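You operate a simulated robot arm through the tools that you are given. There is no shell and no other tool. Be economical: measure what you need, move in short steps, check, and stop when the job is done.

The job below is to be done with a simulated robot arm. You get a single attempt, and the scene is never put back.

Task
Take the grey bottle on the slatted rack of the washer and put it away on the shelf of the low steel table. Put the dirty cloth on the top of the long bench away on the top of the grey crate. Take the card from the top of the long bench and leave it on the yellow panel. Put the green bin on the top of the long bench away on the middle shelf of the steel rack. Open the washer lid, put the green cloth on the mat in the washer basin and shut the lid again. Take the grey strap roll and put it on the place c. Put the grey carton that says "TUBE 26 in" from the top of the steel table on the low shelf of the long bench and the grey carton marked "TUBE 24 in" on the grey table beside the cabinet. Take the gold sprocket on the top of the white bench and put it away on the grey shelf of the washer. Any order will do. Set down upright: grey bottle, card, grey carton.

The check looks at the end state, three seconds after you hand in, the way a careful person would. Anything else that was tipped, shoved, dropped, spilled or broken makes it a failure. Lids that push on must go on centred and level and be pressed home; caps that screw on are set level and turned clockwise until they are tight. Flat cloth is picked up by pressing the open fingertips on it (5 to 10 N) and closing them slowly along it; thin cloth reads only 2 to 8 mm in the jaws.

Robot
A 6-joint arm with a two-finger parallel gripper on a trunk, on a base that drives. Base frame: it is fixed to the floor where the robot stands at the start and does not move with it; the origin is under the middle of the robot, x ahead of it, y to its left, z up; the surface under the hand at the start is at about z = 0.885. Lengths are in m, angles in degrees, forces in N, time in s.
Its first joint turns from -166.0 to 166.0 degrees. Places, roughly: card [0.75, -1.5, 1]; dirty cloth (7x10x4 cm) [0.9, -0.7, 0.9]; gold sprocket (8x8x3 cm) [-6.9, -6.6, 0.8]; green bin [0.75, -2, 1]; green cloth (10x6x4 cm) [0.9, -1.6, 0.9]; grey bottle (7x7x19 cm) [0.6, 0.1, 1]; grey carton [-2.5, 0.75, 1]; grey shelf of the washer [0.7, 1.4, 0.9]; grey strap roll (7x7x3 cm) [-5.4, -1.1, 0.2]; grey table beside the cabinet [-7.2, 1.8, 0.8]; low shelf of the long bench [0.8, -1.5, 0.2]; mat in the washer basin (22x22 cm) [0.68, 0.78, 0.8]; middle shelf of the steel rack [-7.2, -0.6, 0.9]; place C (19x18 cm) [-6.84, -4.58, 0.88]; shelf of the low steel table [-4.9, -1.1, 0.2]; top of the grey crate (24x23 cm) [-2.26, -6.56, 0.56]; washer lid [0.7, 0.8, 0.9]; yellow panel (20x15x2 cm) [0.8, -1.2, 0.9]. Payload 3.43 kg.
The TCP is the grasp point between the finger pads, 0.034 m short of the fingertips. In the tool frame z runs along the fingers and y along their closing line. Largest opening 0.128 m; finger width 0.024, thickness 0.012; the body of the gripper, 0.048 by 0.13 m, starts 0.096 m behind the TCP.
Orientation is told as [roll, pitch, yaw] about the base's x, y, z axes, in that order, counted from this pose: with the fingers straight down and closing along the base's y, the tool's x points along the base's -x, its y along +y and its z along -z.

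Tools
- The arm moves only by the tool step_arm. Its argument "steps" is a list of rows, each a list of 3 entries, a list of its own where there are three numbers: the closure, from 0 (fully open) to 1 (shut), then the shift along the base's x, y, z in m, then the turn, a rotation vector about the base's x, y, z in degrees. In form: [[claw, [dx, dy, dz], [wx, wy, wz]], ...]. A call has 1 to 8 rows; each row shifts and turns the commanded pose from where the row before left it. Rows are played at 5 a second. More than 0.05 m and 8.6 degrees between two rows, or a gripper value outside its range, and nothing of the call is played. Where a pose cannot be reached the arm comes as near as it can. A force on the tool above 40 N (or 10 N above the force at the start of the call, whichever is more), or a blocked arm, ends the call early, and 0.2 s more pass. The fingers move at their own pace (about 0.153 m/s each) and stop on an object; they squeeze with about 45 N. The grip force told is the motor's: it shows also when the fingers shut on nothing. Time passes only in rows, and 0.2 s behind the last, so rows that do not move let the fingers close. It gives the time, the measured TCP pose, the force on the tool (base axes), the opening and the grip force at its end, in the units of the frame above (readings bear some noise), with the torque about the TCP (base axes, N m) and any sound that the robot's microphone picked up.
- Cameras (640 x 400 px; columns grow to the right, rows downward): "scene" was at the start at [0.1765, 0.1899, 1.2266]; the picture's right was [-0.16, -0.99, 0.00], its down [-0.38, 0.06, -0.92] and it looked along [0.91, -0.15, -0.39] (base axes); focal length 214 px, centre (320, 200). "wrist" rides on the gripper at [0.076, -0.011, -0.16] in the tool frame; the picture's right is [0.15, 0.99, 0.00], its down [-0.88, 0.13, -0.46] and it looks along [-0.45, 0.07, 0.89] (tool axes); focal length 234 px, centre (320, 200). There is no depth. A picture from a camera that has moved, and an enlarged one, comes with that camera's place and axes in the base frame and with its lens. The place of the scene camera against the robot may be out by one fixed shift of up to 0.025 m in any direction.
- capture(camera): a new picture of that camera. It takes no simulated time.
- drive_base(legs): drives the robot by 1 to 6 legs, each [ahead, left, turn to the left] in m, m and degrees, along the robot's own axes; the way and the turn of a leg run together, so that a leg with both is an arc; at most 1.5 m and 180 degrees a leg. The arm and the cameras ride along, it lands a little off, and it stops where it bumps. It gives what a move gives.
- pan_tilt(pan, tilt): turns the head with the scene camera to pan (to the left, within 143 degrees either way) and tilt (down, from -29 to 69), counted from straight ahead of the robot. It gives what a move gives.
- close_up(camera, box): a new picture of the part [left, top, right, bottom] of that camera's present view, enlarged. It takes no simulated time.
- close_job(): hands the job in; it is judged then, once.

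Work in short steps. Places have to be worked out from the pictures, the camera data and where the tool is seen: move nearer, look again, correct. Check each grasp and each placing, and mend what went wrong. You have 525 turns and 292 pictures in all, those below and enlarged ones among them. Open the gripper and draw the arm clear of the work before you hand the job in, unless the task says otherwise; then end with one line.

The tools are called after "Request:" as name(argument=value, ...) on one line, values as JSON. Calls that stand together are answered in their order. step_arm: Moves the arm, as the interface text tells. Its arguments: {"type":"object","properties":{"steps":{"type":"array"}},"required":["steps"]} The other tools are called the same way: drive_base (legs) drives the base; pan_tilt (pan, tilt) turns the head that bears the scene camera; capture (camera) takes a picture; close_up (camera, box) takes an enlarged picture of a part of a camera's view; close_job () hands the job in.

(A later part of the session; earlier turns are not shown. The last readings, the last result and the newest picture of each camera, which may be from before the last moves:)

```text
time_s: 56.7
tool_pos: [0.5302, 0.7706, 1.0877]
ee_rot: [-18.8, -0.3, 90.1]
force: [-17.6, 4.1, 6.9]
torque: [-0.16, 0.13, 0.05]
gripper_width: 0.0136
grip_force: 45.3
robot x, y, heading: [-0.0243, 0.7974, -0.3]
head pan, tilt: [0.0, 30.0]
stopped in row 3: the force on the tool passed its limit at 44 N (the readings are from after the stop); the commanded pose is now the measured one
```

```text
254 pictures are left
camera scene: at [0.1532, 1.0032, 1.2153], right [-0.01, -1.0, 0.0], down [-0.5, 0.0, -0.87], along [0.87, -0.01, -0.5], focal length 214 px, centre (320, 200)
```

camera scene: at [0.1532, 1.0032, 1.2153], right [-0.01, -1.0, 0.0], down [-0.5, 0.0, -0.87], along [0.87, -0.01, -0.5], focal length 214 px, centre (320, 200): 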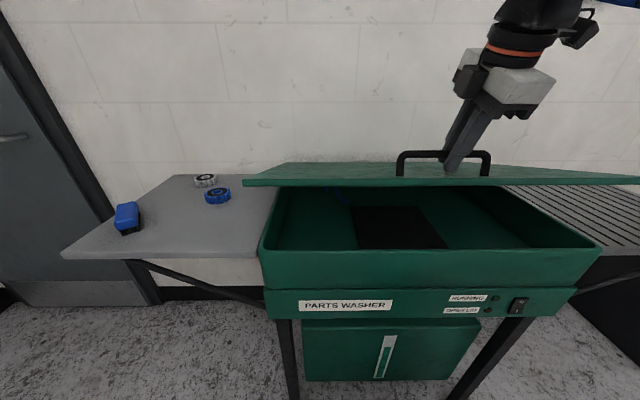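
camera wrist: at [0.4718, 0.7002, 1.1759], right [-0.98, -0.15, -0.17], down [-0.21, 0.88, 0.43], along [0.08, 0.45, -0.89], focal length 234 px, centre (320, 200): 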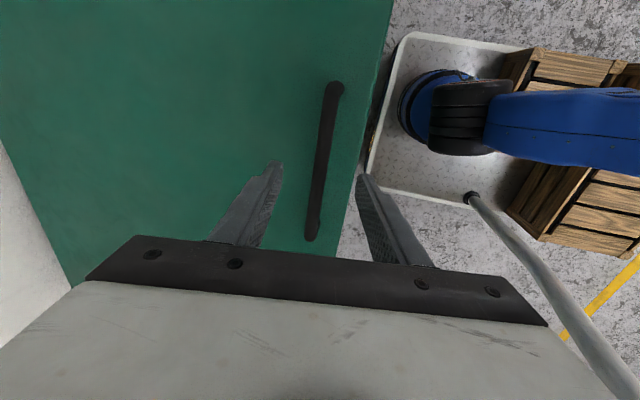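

The forces suggest a hinge nearer (1.03, 0.89) with radius 0.537. I go on along that arc.

Request:
step_arm(steps=[[1, [0.0155, 0, 0.0388], [0, -5, 0]], [1, [0.0195, 0, 0.0371], [0, -5, 0]], [1, [0.0225, 0, 0.0355], [0, -5, 0]], [1, [0, 0, 0], [0, 0, 0]]])

Request:
capture(camera="scene")

```text
time_s: 57.7
tool_pos: [0.5926, 0.7709, 1.1958]
ee_rot: [-33.7, -0.2, 90.1]
force: [26.3, -7.1, -23.0]
torque: [-0.58, -0.06, -0.23]
gripper_width: 0.0136
grip_force: 44.8
robot x, y, heading: [-0.0231, 0.801, -0.8]
head pan, tilt: [0.0, 30.0]
```

```text
253 pictures are left
camera scene: at [0.1562, 1.0025, 1.215], right [-0.01, -1.0, 0.0], down [-0.5, 0.0, -0.87], along [0.87, -0.01, -0.5], focal length 214 px, centre (320, 200)
```

scene: 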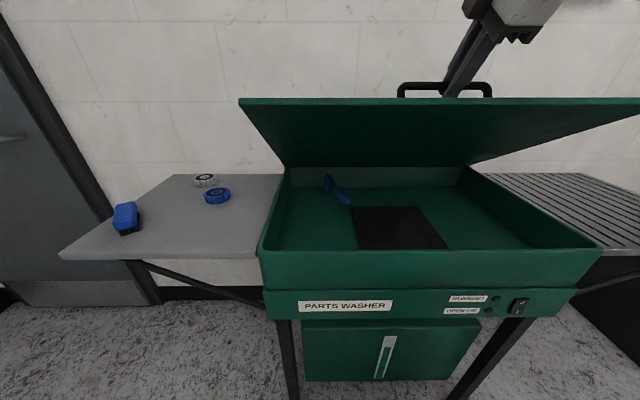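

Going well; refitted hinge (1.01, 0.885), R = 0.519. I continue in small steps.

Request:
step_arm(steps=[[1, [0.0273, 0, 0.0307], [0, -5, 0]], [1, [0.028, 0, 0.0296], [0, -5, 0]], [1, [0.0302, 0, 0.0273], [0, -5, 0]], [1, [0, 0, 0], [0, 0, 0]]])

Request:
capture(camera="scene")

```text
time_s: 58.6
tool_pos: [0.6774, 0.7717, 1.2813]
ee_rot: [-48.4, 0.0, 90.1]
force: [9.4, -1.3, -15.4]
torque: [0.06, 0.23, 0.1]
gripper_width: 0.0138
grip_force: 44.5
robot x, y, heading: [-0.0201, 0.8006, -0.7]
head pan, tilt: [0.0, 30.0]
stopped in row 4: the force on the tool passed its limit at 49 N (the readings are from after the stop); the commanded pose is now the measured one
```

```text
252 pictures are left
camera scene: at [0.1551, 1.0028, 1.2151], right [-0.01, -1.0, 0.0], down [-0.5, 0.0, -0.87], along [0.87, -0.01, -0.5], focal length 214 px, centre (320, 200)
```

scene: 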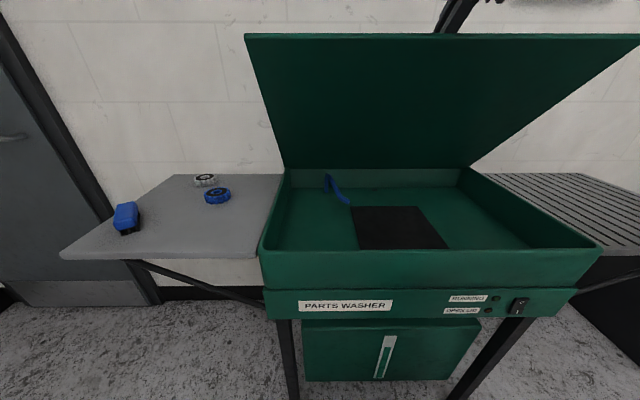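

I keep following the arc, now turning the hand with the lid so that the fingertips don't dig into it.

Request:
step_arm(steps=[[1, [0.0323, 0, 0.0245], [0, 4.5, 0]], [1, [0.0341, 0, 0.022], [0, 4.5, 0]], [1, [0.0355, 0, 0.0192], [0, 4.5, 0]], [1, [0, 0, 0], [0, 0, 0]]])

Request:
capture(camera="scene")

```text
time_s: 59.3
tool_pos: [0.7458, 0.7714, 1.3224]
ee_rot: [-38.9, -0.1, 90.2]
force: [6.8, -2.4, -18.6]
torque: [-0.5, 0.2, -0.36]
gripper_width: 0.0133
grip_force: 45.0
robot x, y, heading: [-0.0205, 0.7993, -0.5]
head pan, tilt: [0.0, 30.0]
stopped in row 3: the force on the tool passed its limit at 41 N (the readings are from after the stop); the commanded pose is now the measured one
```

```text
251 pictures are left
camera scene: at [0.1556, 1.0029, 1.2151], right [-0.01, -1.0, 0.0], down [-0.5, 0.0, -0.87], along [0.87, -0.01, -0.5], focal length 214 px, centre (320, 200)
```

scene: 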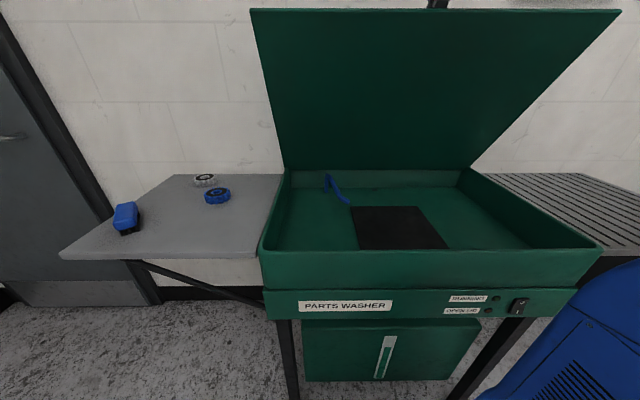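

More of the arc, slightly inward as the force suggests.

Request:
step_arm(steps=[[1, [0.035, 0, 0.0175], [0, 4.5, 0]], [1, [0.036, 0, 0.0145], [0, 4.5, 0]], [1, [0.037, 0, 0.011], [0, 4.5, 0]], [1, [0, 0, 0], [0, 0, 0]]])

Request:
capture(camera="scene")

```text
time_s: 59.8
tool_pos: [0.7914, 0.7713, 1.3451]
ee_rot: [-32.5, -0.1, 90.2]
force: [7.3, 0.4, -26.6]
torque: [-0.29, 0.22, -0.26]
gripper_width: 0.0137
grip_force: 45.2
out of reach, approached as far as the arm can: row 2
robot x, y, heading: [-0.0203, 0.798, -0.5]
head pan, tilt: [0.0, 30.0]
stopped in row 2: the force on the tool passed its limit at 60 N (the readings are from after the stop); the commanded pose is now the measured one
```

```text
250 pictures are left
camera scene: at [0.1562, 1.0031, 1.215], right [-0.01, -1.0, 0.0], down [-0.5, 0.0, -0.87], along [0.87, -0.01, -0.5], focal length 214 px, centre (320, 200)
```

scene: 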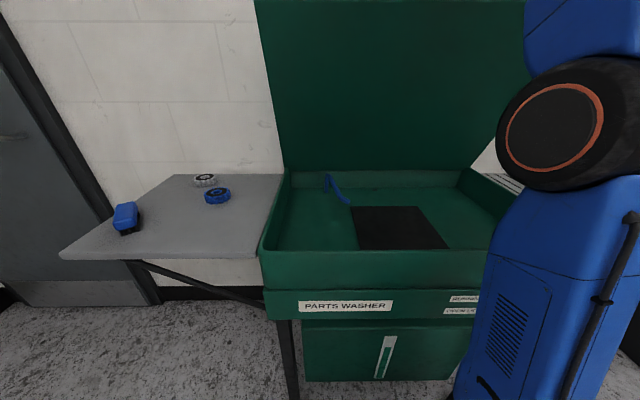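

That's the reach limit at about 57° of lid angle. I test whether the lid stays by itself by opening the fingers only a little around the bar.

Request:
step_arm(steps=[[1, [0, 0, 0], [0, 0, 0]], [0.8, [0, 0, 0], [0, 0, 0]], [0.75, [0, 0, 0], [0, 0, 0]], [0.75, [0, 0, 0], [0, 0, 0]], [0.75, [0, 0, 0], [0, 0, 0]]])

Request:
capture(camera="wrist")

```text
time_s: 61.0
tool_pos: [0.7881, 0.7724, 1.3485]
ee_rot: [-32.8, -0.1, 90.2]
force: [0.3, -0.6, -0.3]
torque: [-0.03, -0.01, 0.0]
gripper_width: 0.0319
grip_force: 0.1
robot x, y, heading: [-0.0219, 0.7998, -0.6]
head pan, tilt: [0.0, 30.0]
```

```text
249 pictures are left
camera wrist: at [0.71, 0.6956, 1.4879], right [-0.83, -0.15, -0.54], down [-0.36, 0.88, 0.32], along [0.42, 0.45, -0.78], focal length 234 px, centre (320, 200)
```

wrist: 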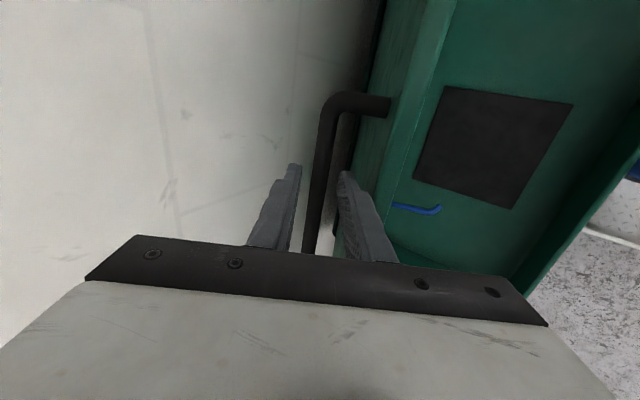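

The forces read zero and the bar is free between the fingers, so the lid holds itself. I withdraw the fingers along their own axis.

Request:
step_arm(steps=[[0.75, [-0.014, 0, 0.021], [0, 0, 0]], [0.75, [-0.014, 0, 0.021], [0, 0, 0]], [0.75, [-0.014, 0, 0.021], [0, 0, 0]]])

Request:
capture(camera="wrist")

```text
time_s: 61.8
tool_pos: [0.7334, 0.7698, 1.3844]
ee_rot: [-32.7, -0.2, 90.1]
force: [0.1, 0.2, -0.2]
torque: [-0.03, 0.07, 0.03]
gripper_width: 0.032
grip_force: 0.1
out of reach, approached as far as the arm can: row 2, 3
robot x, y, heading: [-0.0216, 0.7999, -0.5]
head pan, tilt: [0.0, 30.0]
```

```text
248 pictures are left
camera wrist: at [0.655, 0.6938, 1.5242], right [-0.83, -0.15, -0.54], down [-0.36, 0.88, 0.32], along [0.42, 0.45, -0.78], focal length 234 px, centre (320, 200)
```

wrist: 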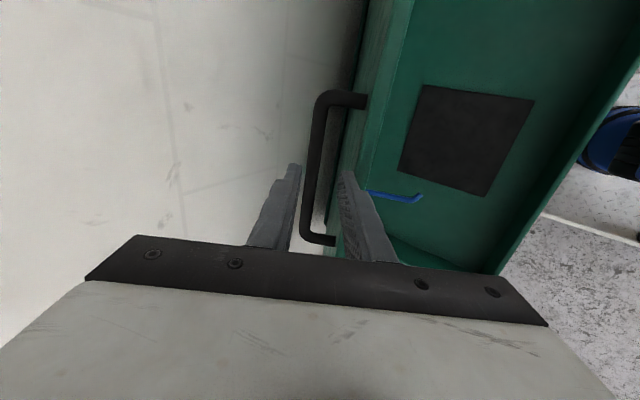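

I look up with the head to see how the fingers sit relative to the bar and lid edge.

Request:
pan_tilt(pan=0, tilt=0)

Request:
capture(camera="scene")

Request:
close_up(camera="wrist", box=[220, 60, 460, 270])

```text
time_s: 62.8
tool_pos: [0.733, 0.7694, 1.3842]
ee_rot: [-32.8, -0.3, 90.1]
force: [0.0, 0.2, 0.5]
torque: [0.05, 0.03, -0.01]
gripper_width: 0.032
grip_force: 0.1
robot x, y, heading: [-0.0251, 0.8019, -0.5]
head pan, tilt: [0.0, 0.0]
```

```text
247 pictures are left
camera scene: at [0.1543, 1.003, 1.2635], right [-0.01, -1.0, 0.0], down [0.0, 0.0, -1.0], along [1.0, -0.01, 0.0], focal length 214 px, centre (320, 200)
```

scene: 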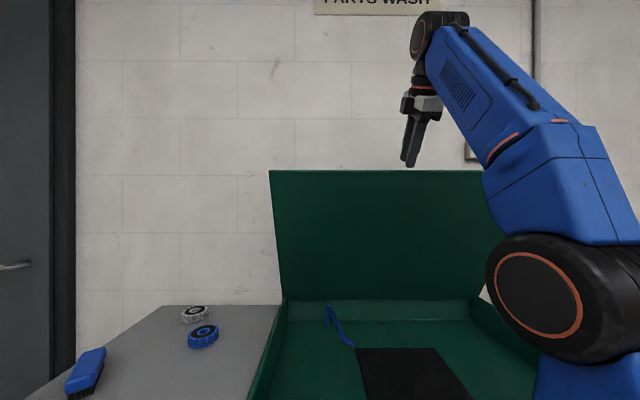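

```text
1.90 times, centred on (340, 165) of wrist
camera zoom: at [0.6548, 0.6937, 1.5244], right [-0.83, -0.15, -0.54], down [-0.36, 0.88, 0.32], along [0.42, 0.45, -0.78], focal length 446 px, centre (282, 267)
```

zoom: 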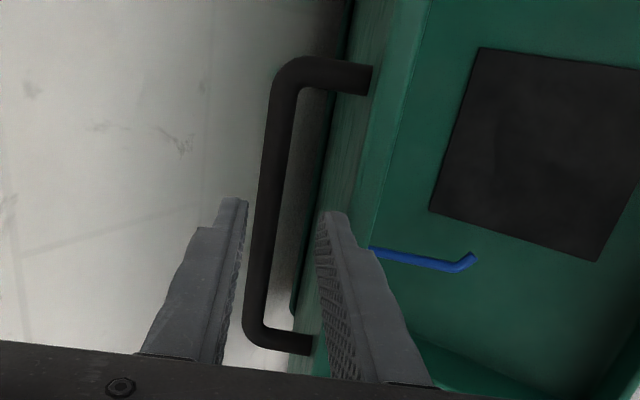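

The fingertips are just above the lid's edge, so I can retreat straight back at this height.

Request:
step_arm(steps=[[0.75, [-0.03, 0, 0.005], [0, 0, 0]], [0.75, [-0.04, 0, 0], [0, 0, 0]], [0.75, [-0.05, 0, 0], [0, 0, 0]], [0.75, [-0.05, 0, 0], [0, 0, 0]], [0.75, [-0.05, 0, 0], [0, 0, 0]]])

Request:
capture(camera="scene")

Request:
capture(camera="wrist")

```text
time_s: 64.0
tool_pos: [0.5148, 0.7699, 1.3872]
ee_rot: [-32.6, -0.1, 90.1]
force: [1.3, 0.2, 0.0]
torque: [-0.05, 0.09, -0.02]
gripper_width: 0.0319
grip_force: 0.2
robot x, y, heading: [-0.0208, 0.7982, -0.4]
head pan, tilt: [0.0, 0.0]
```

```text
245 pictures are left
camera scene: at [0.1548, 1.0032, 1.2635], right [-0.01, -1.0, 0.0], down [0.0, 0.0, -1.0], along [1.0, -0.01, 0.0], focal length 214 px, centre (320, 200)
```

scene: 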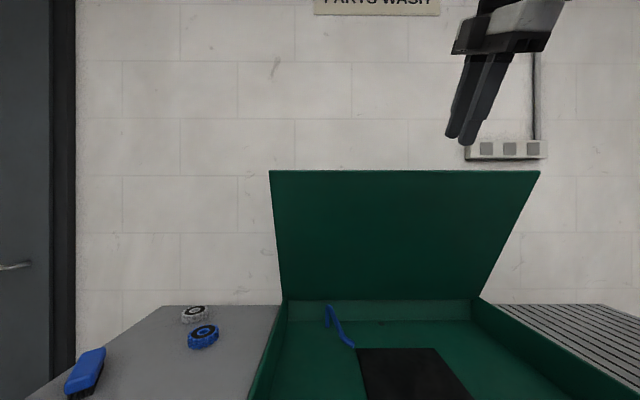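

```text
244 pictures are left
camera wrist: at [0.4359, 0.6934, 1.5283], right [-0.83, -0.15, -0.53], down [-0.36, 0.88, 0.32], along [0.42, 0.45, -0.78], focal length 234 px, centre (320, 200)
```

wrist: 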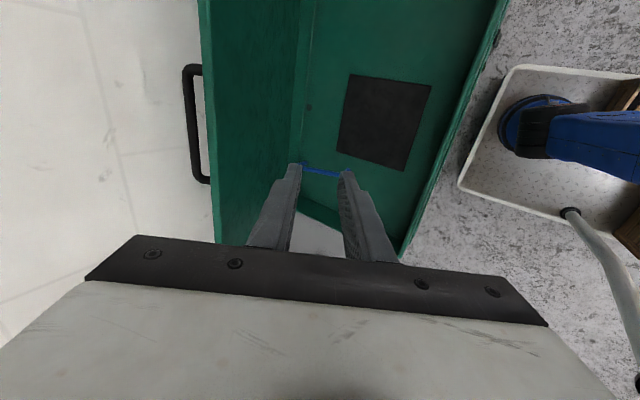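

The lid stays open. With the hand high I drive back right to the green cloth at about (0.845,-1.606).

Request:
drive_base(legs=[[0, -1.2, 0], [0, -1.2, 0.5]])

Request:
step_arm(steps=[[0, [0, 0, -0.04], [0, 8.2, 0]], [0, [0, 0, -0.04], [0, 8.2, 0]], [0, [0, 0, -0.04], [0, 8.2, 0]], [0, [0, 0, -0.04], [0, 8.2, 0]], [0, [0.04, 0, -0.03], [0, 0, 0]], [0, [0.05, 0, 0], [0, 0, 0]], [0, [0.05, 0, 0], [0, 0, 0]]])

Request:
capture(camera="wrist")

```text
time_s: 75.8
tool_pos: [0.4949, -1.6521, 1.3893]
ee_rot: [-32.8, -0.1, 90.2]
force: [-0.3, 0.8, -0.3]
torque: [-0.02, 0.0, -0.02]
gripper_width: 0.0318
grip_force: 0.1
robot x, y, heading: [-0.0367, -1.6237, -0.4]
head pan, tilt: [0.0, 0.0]
```

```text
time_s: 77.4
tool_pos: [0.6494, -1.653, 1.1269]
ee_rot: [-0.1, -0.3, 90.1]
force: [-1.0, 0.4, -0.1]
torque: [0.0, -0.07, -0.03]
gripper_width: 0.128
grip_force: 0.0
out of reach, approached as far as the arm can: row 1, 2, 3, 4
robot x, y, heading: [-0.039, -1.6228, -0.7]
head pan, tilt: [0.0, 0.0]
```

```text
243 pictures are left
camera wrist: at [0.66, -1.7294, 1.2868], right [-0.99, -0.15, 0.0], down [-0.13, 0.88, 0.46], along [-0.07, 0.46, -0.89], focal length 234 px, centre (320, 200)
```

wrist: 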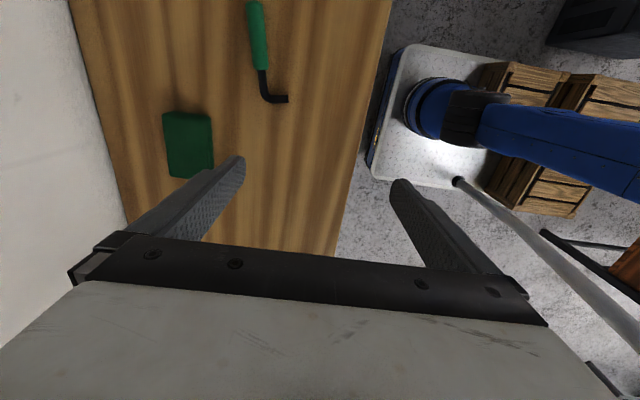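

Cloth centre (0.839,-1.611). I move above it and descend partway.

Request:
step_arm(steps=[[0, [0.05, 0.01, 0], [0, 0, 0]], [0, [0.05, 0.01, 0], [0, 0, 0]], [0, [0.05, 0.01, 0], [0, 0, 0]], [0, [0.04, 0.012, 0], [0, 0, 0]], [0, [0, 0, -0.05], [0, 0, 0]], [0, [0, 0, -0.05], [0, 0, 0]]])

Request:
capture(camera="wrist")

```text
refused: row 1 steps farther than a row can; nothing moved
```

```text
242 pictures are left
camera wrist: at [0.66, -1.7294, 1.2868], right [-0.99, -0.15, 0.0], down [-0.13, 0.88, 0.46], along [-0.07, 0.46, -0.89], focal length 234 px, centre (320, 200)
```

wrist: 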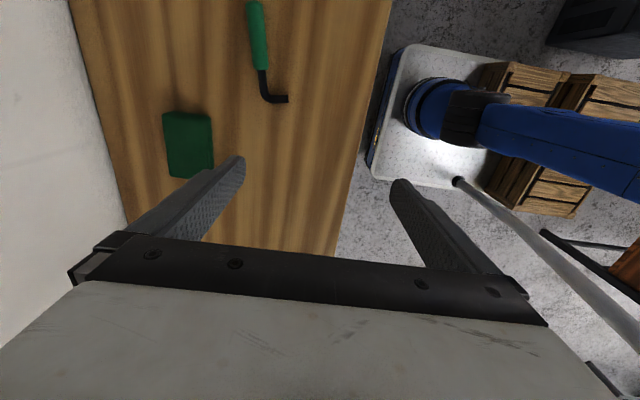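

Norm slipped past the limit; smaller rows.

Request:
step_arm(steps=[[0, [0.047, 0.01, 0], [0, 0, 0]], [0, [0.047, 0.01, 0], [0, 0, 0]], [0, [0.047, 0.01, 0], [0, 0, 0]], [0, [0.047, 0.012, 0], [0, 0, 0]], [0, [0, 0, -0.048], [0, 0, 0]], [0, [0, 0, -0.048], [0, 0, 0]]])

Request:
capture(camera="wrist")

```text
time_s: 78.8
tool_pos: [0.841, -1.6118, 1.0308]
ee_rot: [0.0, -0.3, 90.1]
force: [-0.3, -0.9, -0.1]
torque: [0.0, -0.01, 0.03]
gripper_width: 0.1279
grip_force: 0.1
robot x, y, heading: [-0.0385, -1.6227, -0.4]
head pan, tilt: [0.0, 0.0]
```

```text
241 pictures are left
camera wrist: at [0.8505, -1.6881, 1.1902], right [-0.99, -0.15, 0.0], down [-0.13, 0.88, 0.46], along [-0.07, 0.45, -0.89], focal length 234 px, centre (320, 200)
```

wrist: 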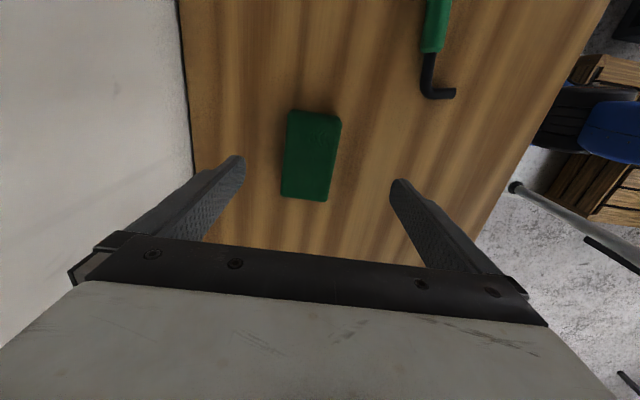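

Well aligned; I descend to grip height and close.

Request:
step_arm(steps=[[0, [0.006, -0.002, -0.045], [0, 0, 0]], [0, [0, 0, -0.042], [0, 0, 0]], [0, [0, 0, 0], [0, 0, 0]], [0.5, [0, 0, 0], [0, 0, 0]], [1, [0, 0, 0], [0, 0, 0]], [1, [0, 0, 0], [0, 0, 0]], [1, [0, 0, 0], [0, 0, 0]]])

Request:
capture(camera="wrist")

```text
time_s: 80.4
tool_pos: [0.8459, -1.615, 0.9437]
ee_rot: [0.1, -0.3, 90.2]
force: [-0.9, 0.2, 0.8]
torque: [0.0, 0.0, 0.02]
gripper_width: 0.0586
grip_force: 44.7
robot x, y, heading: [-0.0416, -1.6222, -0.4]
head pan, tilt: [0.0, 0.0]
```

```text
240 pictures are left
camera wrist: at [0.8562, -1.6904, 1.1029], right [-0.99, -0.15, 0.0], down [-0.13, 0.88, 0.46], along [-0.07, 0.45, -0.89], focal length 234 px, centre (320, 200)
```

wrist: 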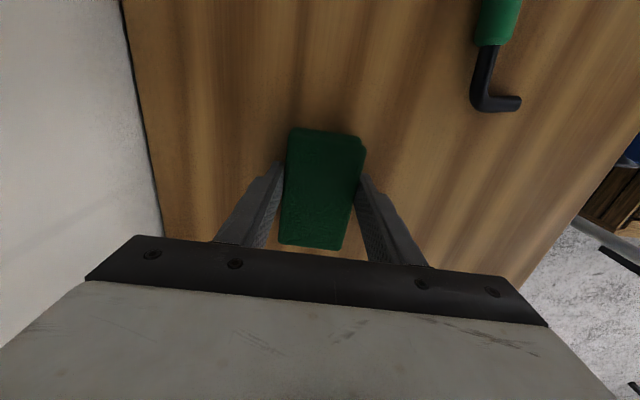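

Held (59 mm). I lift it, draw in and drive left to the washer.

Request:
step_arm(steps=[[1, [0, 0, 0.048], [0, 0, 0]], [1, [0, 0, 0.048], [0, 0, 0]], [1, [0, 0, 0.048], [0, 0, 0]], [1, [-0.048, 0, 0.01], [0, 0, 0]], [1, [-0.048, 0, 0.01], [0, 0, 0]], [1, [-0.048, 0, 0], [0, 0, 0]], [1, [-0.048, 0, 0], [0, 0, 0]], [1, [-0.048, 0, 0], [0, 0, 0]]])

Request:
step_arm(steps=[[1, [-0.048, 0, 0.01], [0, 0, 0]], [1, [-0.048, 0, 0.01], [0, 0, 0]], [1, [-0.048, 0, 0], [0, 0, 0]]])

Request:
drive_base(legs=[[0, 1.2, 0], [0, 1.2, 0]])

Request:
pan_tilt(pan=0, tilt=30)

Request:
capture(camera="scene")

Request:
capture(camera="wrist")

```text
time_s: 82.2
tool_pos: [0.608, -1.6119, 1.1069]
ee_rot: [0.2, -0.2, 90.1]
force: [1.3, 0.3, -0.8]
torque: [0.0, 0.12, 0.0]
gripper_width: 0.059
grip_force: 45.2
robot x, y, heading: [-0.0388, -1.6207, -0.6]
head pan, tilt: [0.0, 0.0]
```

```text
time_s: 83.0
tool_pos: [0.4609, -1.6139, 1.1272]
ee_rot: [0.1, -0.3, 90.0]
force: [1.1, 0.7, -0.1]
torque: [-0.04, 0.09, 0.0]
gripper_width: 0.0588
grip_force: 44.7
robot x, y, heading: [-0.0418, -1.6266, -0.6]
head pan, tilt: [0.0, 0.0]
```

```text
time_s: 94.7
tool_pos: [0.4647, 0.7768, 1.1264]
ee_rot: [0.0, -0.3, 91.1]
force: [1.0, -0.8, -0.7]
torque: [-0.02, 0.0, -0.05]
gripper_width: 0.0589
grip_force: 44.8
robot x, y, heading: [-0.0363, 0.7609, 0.6]
head pan, tilt: [0.0, 0.0]
```

```text
time_s: 95.7
tool_pos: [0.4648, 0.7764, 1.1268]
ee_rot: [0.0, -0.3, 91.1]
force: [0.0, 0.0, -0.6]
torque: [0.01, 0.0, -0.01]
gripper_width: 0.0588
grip_force: 45.1
robot x, y, heading: [-0.0395, 0.7579, 0.4]
head pan, tilt: [0.0, 30.0]
```

```text
239 pictures are left
camera scene: at [0.1356, 0.9662, 1.2153], right [0.01, -1.0, 0.0], down [-0.5, 0.0, -0.87], along [0.87, 0.01, -0.5], focal length 214 px, centre (320, 200)
```

scene: 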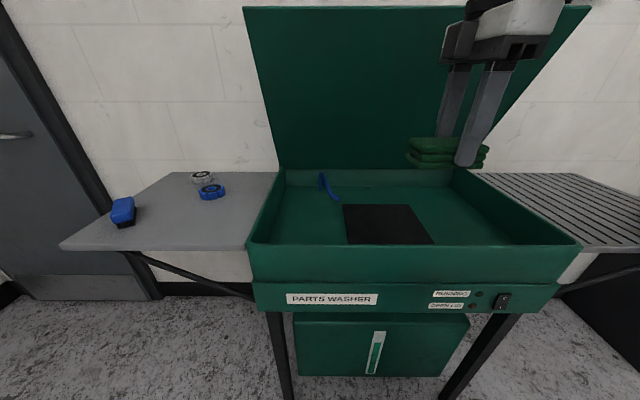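

```text
238 pictures are left
camera wrist: at [0.4759, 0.7009, 1.286], right [-0.99, -0.16, 0.0], down [-0.15, 0.88, 0.46], along [-0.08, 0.45, -0.89], focal length 234 px, centre (320, 200)
```

wrist: 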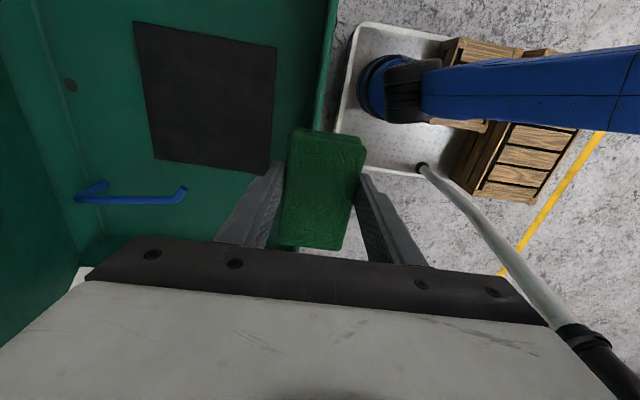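

Mat centre is about (0.681,0.769). I carry the cloth over it and then lower.

Request:
step_arm(steps=[[1, [0.044, -0.002, -0.005], [0, 0, 0]], [1, [0.044, -0.002, -0.005], [0, 0, 0]], [1, [0.044, -0.002, -0.01], [0, 0, 0]], [1, [0.044, -0.002, -0.02], [0, 0, 0]], [1, [0.04, 0, -0.02], [0, 0, 0]], [1, [0, 0, -0.04], [0, 0, 0]], [1, [0, 0, -0.04], [0, 0, 0]]])

Request:
capture(camera="wrist")

Request:
capture(camera="scene")

```text
time_s: 97.3
tool_pos: [0.6823, 0.7686, 0.9857]
ee_rot: [0.0, -0.2, 91.0]
force: [-0.3, -0.3, -0.5]
torque: [-0.02, -0.04, -0.03]
gripper_width: 0.0588
grip_force: 44.9
robot x, y, heading: [-0.0369, 0.7651, 0.6]
head pan, tilt: [0.0, 30.0]
```

```text
237 pictures are left
camera wrist: at [0.6929, 0.6924, 1.145], right [-0.99, -0.16, 0.0], down [-0.15, 0.88, 0.46], along [-0.08, 0.45, -0.89], focal length 234 px, centre (320, 200)
```

wrist: 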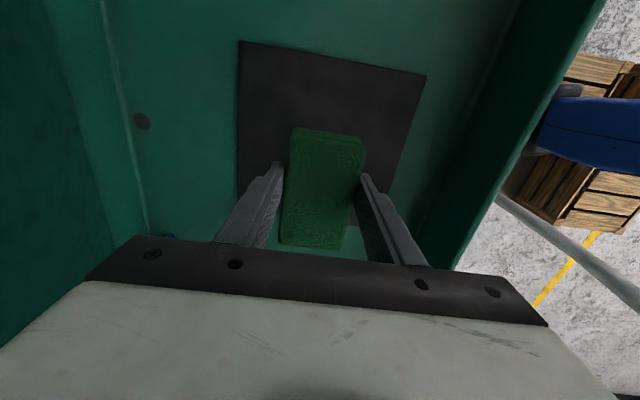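

```text
236 pictures are left
camera scene: at [0.1355, 0.9662, 1.2152], right [0.01, -1.0, 0.0], down [-0.5, 0.0, -0.87], along [0.87, 0.01, -0.5], focal length 214 px, centre (320, 200)
```

scene: 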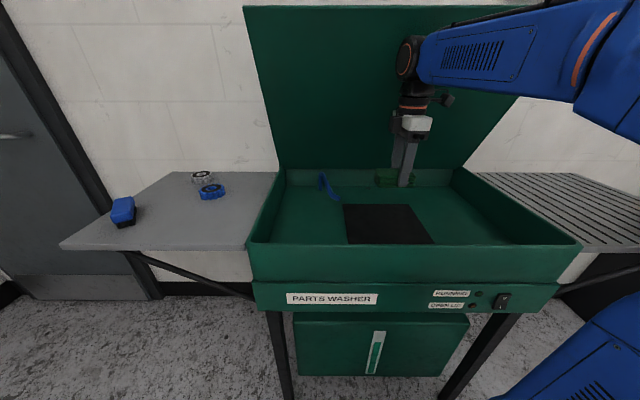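

The mat lies below the cloth; I lower until contact.

Request:
step_arm(steps=[[1, [0, 0.006, -0.04], [0, 0, 0]], [1, [0, 0, -0.04], [0, 0, 0]], [1, [0, 0, -0.02], [0, 0, 0]], [1, [0, 0, -0.012], [0, 0, 0]], [1, [0, 0, 0], [0, 0, 0]]])

Request:
capture(camera="wrist")

```text
time_s: 98.5
tool_pos: [0.6818, 0.7753, 0.8749]
ee_rot: [0.0, -0.4, 91.0]
force: [-0.5, 0.6, -0.5]
torque: [-0.02, 0.0, 0.02]
gripper_width: 0.0586
grip_force: 44.9
robot x, y, heading: [-0.0391, 0.7593, 0.7]
head pan, tilt: [0.0, 30.0]
```

```text
235 pictures are left
camera wrist: at [0.6926, 0.6988, 1.0336], right [-0.99, -0.16, 0.0], down [-0.15, 0.88, 0.46], along [-0.08, 0.45, -0.89], focal length 234 px, centre (320, 200)
```

wrist: 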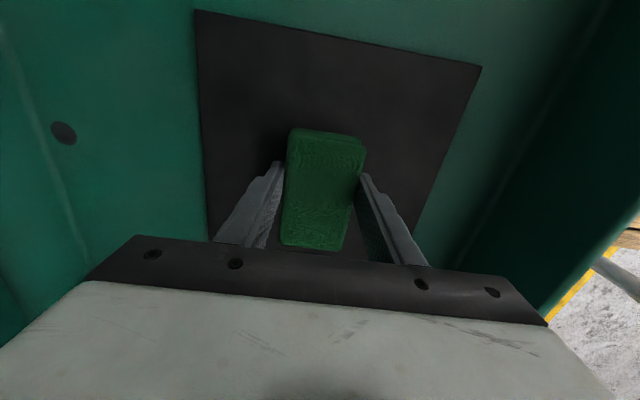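

No contact yet; I continue in small steps.

Request:
step_arm(steps=[[1, [0, 0, -0.008], [0, 0, 0]], [1, [0, 0, -0.006], [0, 0, 0]], [1, [0, 0, -0.006], [0, 0, 0]], [1, [0, 0, -0.005], [0, 0, 0]], [1, [0, 0, 0], [0, 0, 0]]])

```text
time_s: 99.7
tool_pos: [0.6804, 0.7753, 0.8482]
ee_rot: [0.0, -0.3, 91.0]
force: [0.1, -0.1, -0.9]
torque: [0.0, 0.01, -0.01]
gripper_width: 0.0587
grip_force: 44.7
robot x, y, heading: [-0.0378, 0.7565, 0.2]
head pan, tilt: [0.0, 30.0]
```

Request:
step_arm(steps=[[1, [0, 0, -0.004], [0, 0, 0]], [1, [0, 0, -0.003], [0, 0, 0]], [1, [0, 0, -0.003], [0, 0, 0]], [1, [0, 0, 0], [0, 0, 0]]])

```text
time_s: 100.2
tool_pos: [0.6808, 0.7747, 0.8478]
ee_rot: [-0.4, -0.3, 91.0]
force: [-7.4, -1.1, 15.6]
torque: [-0.01, 0.81, 0.07]
gripper_width: 0.0587
grip_force: 45.1
robot x, y, heading: [-0.0391, 0.7579, 0.8]
head pan, tilt: [0.0, 30.0]
stopped in row 2: the force on the tool passed its limit at 47 N (the readings are from after the stop); the commanded pose is now the measured one
```

Contact with the mat. I release and rise.

Request:
step_arm(steps=[[0.5, [0, 0, 0.002], [0, 0, 0]], [0.2, [0, 0, 0], [0, 0, 0]], [0.2, [0, 0, 0], [0, 0, 0]], [0.2, [0, 0, 0.04], [0, 0, 0]], [0.2, [0, 0, 0.048], [0, 0, 0]], [0.2, [0, 0, 0.048], [0, 0, 0]], [0.2, [0, 0, 0.048], [0, 0, 0]], [0.2, [-0.03, 0, 0.03], [0, 0, 0]]])

Request:
capture(camera="wrist")

Request:
capture(camera="scene")

```text
time_s: 102.0
tool_pos: [0.6517, 0.775, 1.0625]
ee_rot: [-0.2, -0.2, 91.0]
force: [-0.1, 0.2, -0.5]
torque: [-0.02, 0.05, -0.01]
gripper_width: 0.1029
grip_force: 0.1
robot x, y, heading: [-0.0393, 0.7598, 0.6]
head pan, tilt: [0.0, 30.0]
```

```text
234 pictures are left
camera wrist: at [0.6623, 0.6993, 1.2228], right [-0.99, -0.16, 0.0], down [-0.15, 0.88, 0.46], along [-0.07, 0.45, -0.89], focal length 234 px, centre (320, 200)
```

wrist: 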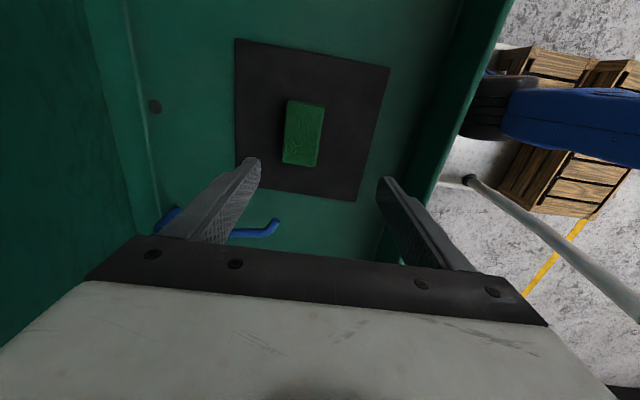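

```text
233 pictures are left
camera scene: at [0.1359, 0.9662, 1.2152], right [0.01, -1.0, 0.0], down [-0.5, 0.0, -0.87], along [0.87, 0.01, -0.5], focal length 214 px, centre (320, 200)
```

scene: 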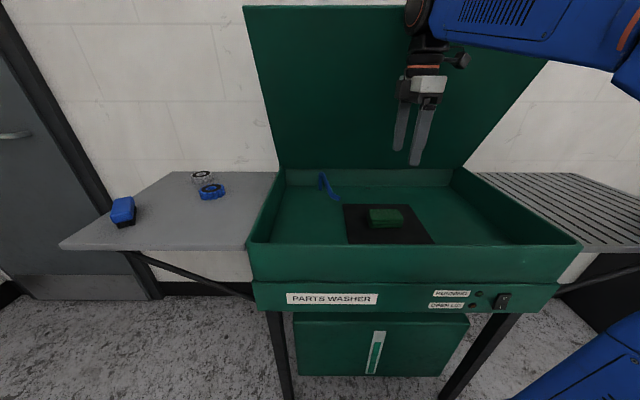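

The cloth lies centred on the mat. To shut the lid I come forward 4 cm and take the bar again.

Request:
drive_base(legs=[[0.04, 0.02, -0.6]])

Request:
step_arm(steps=[[0.75, [-0.04, 0, 0.02], [0, -6.6, 0]], [0.75, [-0.04, 0, 0.02], [0, -6.6, 0]], [0.75, [-0.03, 0, 0.035], [0, -6.6, 0]], [0.75, [0, 0, 0.045], [0, -6.6, 0]], [0.75, [0, 0, 0.045], [0, -6.6, 0]], [0.75, [0, 0, 0.045], [0, 0, 0]], [0.75, [0, 0, 0.045], [0, 0, 0]], [0.75, [0, 0, 0.045], [0, 0, 0]]])

Request:
pan_tilt(pan=0, tilt=0)

Request:
capture(camera="scene")

Request:
capture(camera="wrist")

```text
time_s: 102.8
tool_pos: [0.6919, 0.788, 1.0631]
ee_rot: [-0.3, -0.2, 90.3]
force: [-0.2, -0.4, -0.6]
torque: [0.0, 0.02, -0.02]
gripper_width: 0.1024
grip_force: 0.0
robot x, y, heading: [0.0049, 0.7812, -0.3]
head pan, tilt: [0.0, 30.0]
```

```text
time_s: 104.7
tool_pos: [0.5816, 0.7899, 1.3646]
ee_rot: [-33.3, -0.1, 90.4]
force: [-0.3, 0.1, -0.3]
torque: [0.02, -0.04, 0.01]
gripper_width: 0.032
grip_force: 0.0
robot x, y, heading: [-0.0004, 0.7828, -0.1]
head pan, tilt: [0.0, 30.0]
```

```text
time_s: 105.6
tool_pos: [0.5817, 0.7878, 1.3646]
ee_rot: [-33.3, -0.1, 90.5]
force: [0.1, 0.3, 1.1]
torque: [-0.01, -0.03, -0.01]
gripper_width: 0.0322
grip_force: 0.1
robot x, y, heading: [0.0022, 0.7816, -0.1]
head pan, tilt: [0.0, 0.0]
```

```text
232 pictures are left
camera scene: at [0.1775, 0.9846, 1.2635], right [0.0, -1.0, 0.0], down [0.0, 0.0, -1.0], along [1.0, 0.0, 0.0], focal length 214 px, centre (320, 200)
```

scene: 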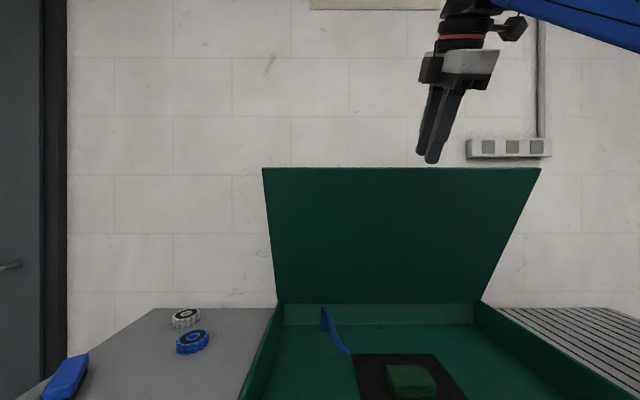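

```text
231 pictures are left
camera wrist: at [0.5023, 0.7125, 1.5041], right [-0.83, -0.15, -0.54], down [-0.37, 0.88, 0.31], along [0.43, 0.46, -0.78], focal length 234 px, centre (320, 200)
```

wrist: 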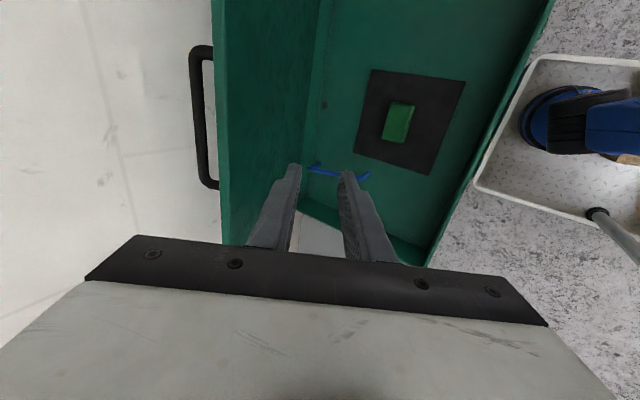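

I retrace the withdrawal path back onto the bar: up, over the lid edge, and in along the finger axis.

Request:
step_arm(steps=[[0.7, [0.01, -0.008, 0.03], [0, 0, 0]], [0.7, [0.045, -0.008, 0.003], [0, 0, 0]], [0.7, [0.045, 0, 0], [0, 0, 0]], [0.7, [0.04, 0, -0.005], [0, 0, 0]]])

Request:
close_up(camera="wrist", box=[180, 20, 460, 270])

Request:
close_up(camera="scene", box=[340, 80, 540, 220])

```text
time_s: 106.6
tool_pos: [0.7209, 0.7721, 1.3911]
ee_rot: [-33.5, -0.1, 90.5]
force: [-1.1, -0.3, 1.7]
torque: [-0.01, -0.08, -0.01]
gripper_width: 0.0384
grip_force: 0.0
robot x, y, heading: [0.0023, 0.7824, 0.0]
head pan, tilt: [0.0, 0.0]
```

```text
1.60 times, centred on (320, 145) of wrist
camera zoom: at [0.6416, 0.6957, 1.531], right [-0.82, -0.15, -0.54], down [-0.37, 0.88, 0.31], along [0.43, 0.46, -0.78], focal length 375 px, centre (320, 288)
```

zoom: 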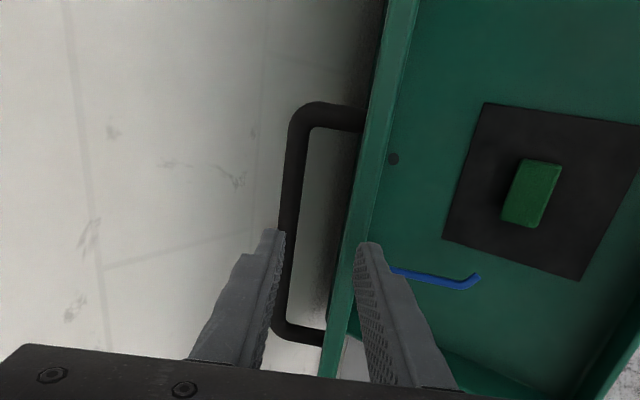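

```text
2.86 times, centred on (440, 150) of scene
camera zoom: at [0.177, 0.9845, 1.2636], right [0.0, -1.0, 0.0], down [0.0, 0.0, -1.0], along [1.0, 0.0, 0.0], focal length 613 px, centre (-23, 343)
```

zoom: 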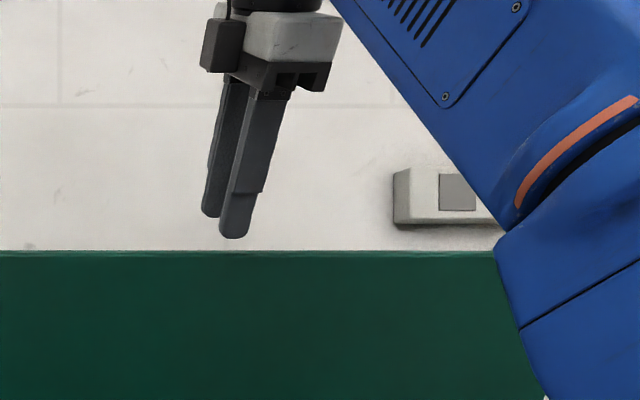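

The lid-side finger is still in front of the lid's edge, so I go 3.5 cm further over before going in.

Request:
step_arm(steps=[[0.7, [0.02, 0, 0.002], [0, 0, 0]], [0.7, [0.02, 0, 0.0], [0, 0, 0]]])

Request:
close_up(camera="wrist", box=[180, 20, 460, 270])

```text
time_s: 107.2
tool_pos: [0.7589, 0.7723, 1.3863]
ee_rot: [-33.5, 0.0, 90.5]
force: [-0.9, -0.3, -0.1]
torque: [0.0, -0.05, -0.02]
gripper_width: 0.0388
grip_force: 0.0
out of reach, approached as far as the arm can: row 2
robot x, y, heading: [0.0012, 0.7814, 0.0]
head pan, tilt: [0.0, 0.0]
```

```text
1.60 times, centred on (320, 145) of wrist
camera zoom: at [0.6797, 0.6954, 1.5267], right [-0.82, -0.15, -0.55], down [-0.37, 0.88, 0.31], along [0.43, 0.46, -0.78], focal length 375 px, centre (320, 288)
```

zoom: 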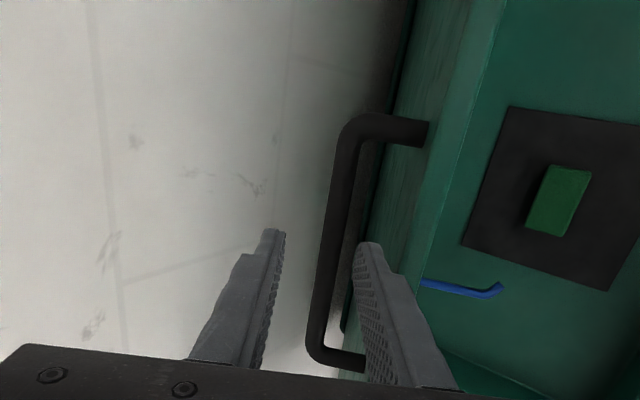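

The bar is lined up between the fingers; I slide in along their axis and close.

Request:
step_arm(steps=[[0.7, [0.014, 0, -0.019], [0, 0, 0]], [0.7, [0.014, 0, -0.019], [0, 0, 0]], [0.85, [0, 0, 0], [0, 0, 0]], [1, [0, 0, 0], [0, 0, 0]], [1, [0, 0, 0], [0, 0, 0]]])

Request:
close_up(camera="wrist", box=[180, 20, 460, 270])

```text
time_s: 108.4
tool_pos: [0.788, 0.7733, 1.3484]
ee_rot: [-33.4, -0.1, 90.5]
force: [-0.6, 1.1, -0.1]
torque: [0.66, 0.06, -0.26]
gripper_width: 0.0139
grip_force: 45.4
robot x, y, heading: [0.0025, 0.7821, -0.0]
head pan, tilt: [0.0, 0.0]
```

```text
1.60 times, centred on (320, 145) of wrist
camera zoom: at [0.7086, 0.696, 1.4894], right [-0.83, -0.15, -0.54], down [-0.37, 0.88, 0.31], along [0.43, 0.46, -0.78], focal length 375 px, centre (320, 288)
```

zoom: 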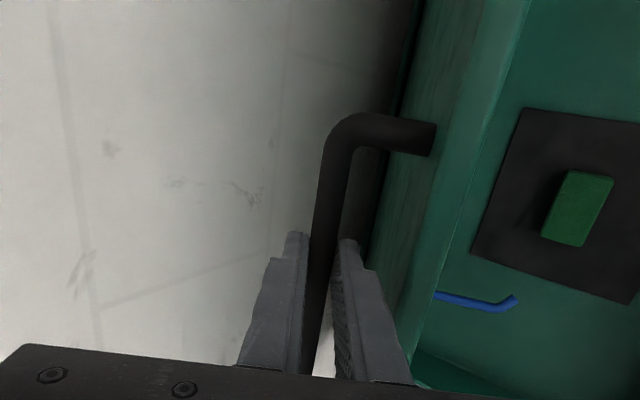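

Gripped. I run the arc in reverse, pausing to check forces.

Request:
step_arm(steps=[[1, [-0.0422, 0, -0.0255], [0, -5, 0]], [1, [-0.0345, 0, -0.0195], [0, -4.5, 0]], [1, [-0.0336, 0, -0.022], [0, -4.5, 0]], [1, [0, 0, 0], [0, 0, 0]]])

```text
time_s: 109.3
tool_pos: [0.674, 0.7725, 1.2861]
ee_rot: [-47.8, -0.1, 90.6]
force: [-7.5, 3.7, 12.9]
torque: [0.36, -0.2, -0.37]
gripper_width: 0.0139
grip_force: 44.6
robot x, y, heading: [0.0019, 0.7805, -0.3]
head pan, tilt: [0.0, 0.0]
stopped in row 4: the force on the tool passed its limit at 45 N (the readings are from after the stop); the commanded pose is now the measured one
```

Request:
step_arm(steps=[[1, [-0.029, 0, -0.029], [0, 4.7, 0]], [1, [-0.0275, 0, -0.0305], [0, 4.7, 0]], [1, [-0.026, 0, -0.0315], [0, 4.7, 0]], [1, [0, 0, 0], [0, 0, 0]]])

```text
time_s: 109.7
tool_pos: [0.6488, 0.7724, 1.2662]
ee_rot: [-44.5, -0.2, 90.7]
force: [-8.4, 3.6, 11.4]
torque: [1.12, -0.12, 0.43]
gripper_width: 0.0134
grip_force: 45.0
robot x, y, heading: [-0.0008, 0.7767, -0.1]
head pan, tilt: [0.0, 0.0]
stopped in row 2: the force on the tool passed its limit at 44 N (the readings are from after the stop); the commanded pose is now the measured one
```

The force is radial; I use shorter moves biased outward.

Request:
step_arm(steps=[[1, [-0.023, 0, -0.015], [0, 4, 0]], [1, [-0.02, 0, -0.021], [0, 4, 0]], [1, [-0.019, 0, -0.022], [0, 4, 0]]])

Request:
capture(camera="scene")

```text
time_s: 110.5
tool_pos: [0.5881, 0.7717, 1.2054]
ee_rot: [-32.1, -0.2, 90.4]
force: [2.9, -2.2, -0.6]
torque: [0.32, -0.28, -0.33]
gripper_width: 0.0137
grip_force: 45.6
robot x, y, heading: [0.0019, 0.7804, 0.3]
head pan, tilt: [0.0, 0.0]
```

```text
226 pictures are left
camera scene: at [0.1771, 0.9845, 1.2636], right [0.0, -1.0, 0.0], down [0.0, 0.0, -1.0], along [1.0, 0.0, 0.0], focal length 214 px, centre (320, 200)
```

scene: 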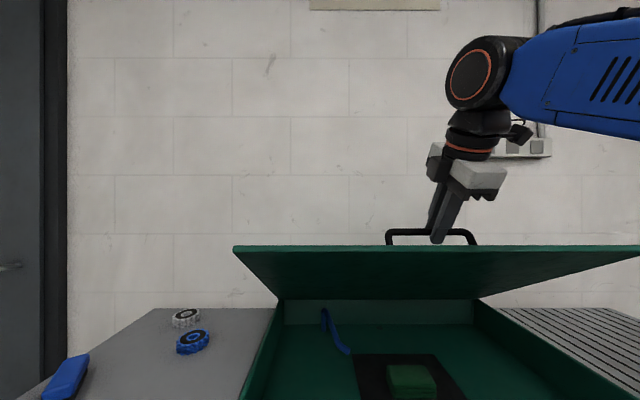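

Request:
step_arm(steps=[[1, [-0.0226, 0, -0.0317], [0, 4, 0]], [1, [-0.019, 0, -0.0318], [0, 4, 0]], [1, [-0.0168, 0, -0.0329], [0, 4, 0]]])

```text
time_s: 111.3
tool_pos: [0.5304, 0.7712, 1.1091]
ee_rot: [-20.2, -0.5, 90.4]
force: [6.3, 5.4, -2.3]
torque: [0.77, -0.33, -0.16]
gripper_width: 0.0138
grip_force: 44.8
robot x, y, heading: [0.0023, 0.7805, -0.1]
head pan, tilt: [0.0, 0.0]
```

Request:
step_arm(steps=[[1, [-0.0125, 0, -0.034], [0, 3, 0]], [1, [-0.0095, 0, -0.035], [0, 3, 0]], [1, [-0.007, 0, -0.035], [0, 3, 0]]])

Request:
capture(camera="scene")

```text
time_s: 112.1
tool_pos: [0.4993, 0.7695, 1.0059]
ee_rot: [-11.4, -0.4, 90.4]
force: [1.7, 1.3, -0.9]
torque: [-0.27, -0.25, -0.46]
gripper_width: 0.0134
grip_force: 44.7
robot x, y, heading: [-0.0, 0.7824, -0.4]
head pan, tilt: [0.0, 0.0]
```

```text
225 pictures are left
camera scene: at [0.1769, 0.9847, 1.2636], right [0.0, -1.0, 0.0], down [0.0, 0.0, -1.0], along [1.0, 0.0, 0.0], focal length 214 px, centre (320, 200)
```

scene: 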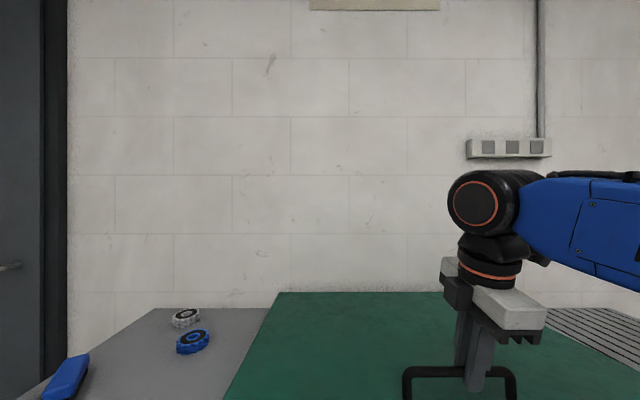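

Nearly closed; a final lowering until contact.

Request:
step_arm(steps=[[1, [-0.003, 0, -0.02], [0, 1, 0]], [1, [-0.001, 0, -0.014], [0, 0, 0]], [1, [0, 0, -0.006], [0, 0, 0]], [1, [0, 0, -0.004], [0, 0, 0]], [1, [0, 0, -0.004], [0, 0, 0]], [1, [0, 0, 0], [0, 0, 0]]])

Request:
pan_tilt(pan=0, tilt=30)

Request:
capture(camera="scene")

```text
time_s: 112.9
tool_pos: [0.4952, 0.7707, 0.973]
ee_rot: [-10.5, -0.6, 90.5]
force: [-11.5, -1.2, 9.1]
torque: [-0.27, 0.26, -0.34]
gripper_width: 0.0138
grip_force: 44.9
robot x, y, heading: [0.001, 0.7812, -0.4]
head pan, tilt: [0.0, 0.0]
stopped in row 3: the force on the tool passed its limit at 55 N (the readings are from after the stop); the commanded pose is now the measured one
```

```text
time_s: 113.8
tool_pos: [0.4966, 0.7721, 0.9725]
ee_rot: [-10.7, -0.6, 90.4]
force: [-18.1, -1.5, 16.4]
torque: [0.32, 0.25, -0.23]
gripper_width: 0.0138
grip_force: 45.0
robot x, y, heading: [-0.0, 0.7815, -0.3]
head pan, tilt: [0.0, 30.0]
```

```text
224 pictures are left
camera scene: at [0.1762, 0.9845, 1.2155], right [0.0, -1.0, 0.0], down [-0.5, 0.0, -0.87], along [0.87, 0.0, -0.5], focal length 214 px, centre (320, 200)
```

scene: 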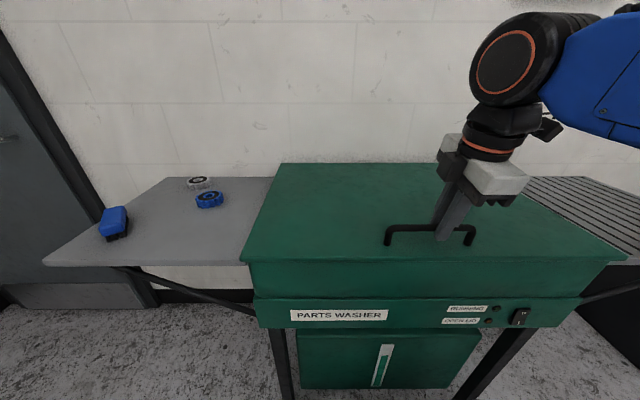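

The lid looks down. I release, rise off the bar and check the seam.

Request:
step_arm(steps=[[0.8, [0, 0, 0], [0, 0, 0]], [0.6, [0, 0, 0], [0, 0, 0]], [0.6, [0, 0, 0.03], [0, 0, 0]], [0.6, [0, 0, 0.045], [0, 0, 0]], [0.6, [0, 0, 0.045], [0, 3, 0]], [0.6, [-0.03, 0, 0.03], [0, 8, 0]]])

Request:
close_up(camera="scene", box=[220, 150, 640, 350])

```text
time_s: 115.2
tool_pos: [0.4663, 0.77, 1.1212]
ee_rot: [0.4, -0.6, 90.3]
force: [-0.1, -0.1, 0.3]
torque: [0.03, -0.04, -0.01]
gripper_width: 0.0513
grip_force: 0.1
robot x, y, heading: [0.001, 0.7759, 0.0]
head pan, tilt: [0.0, 30.0]
```

```text
1.52 times, centred on (430, 250) of scene
camera zoom: at [0.1771, 0.9845, 1.2152], right [0.0, -1.0, 0.0], down [-0.5, 0.0, -0.87], along [0.87, 0.0, -0.5], focal length 327 px, centre (152, 124)
```

zoom: 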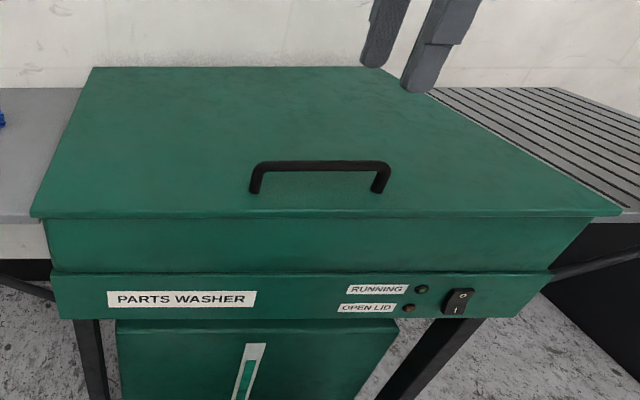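

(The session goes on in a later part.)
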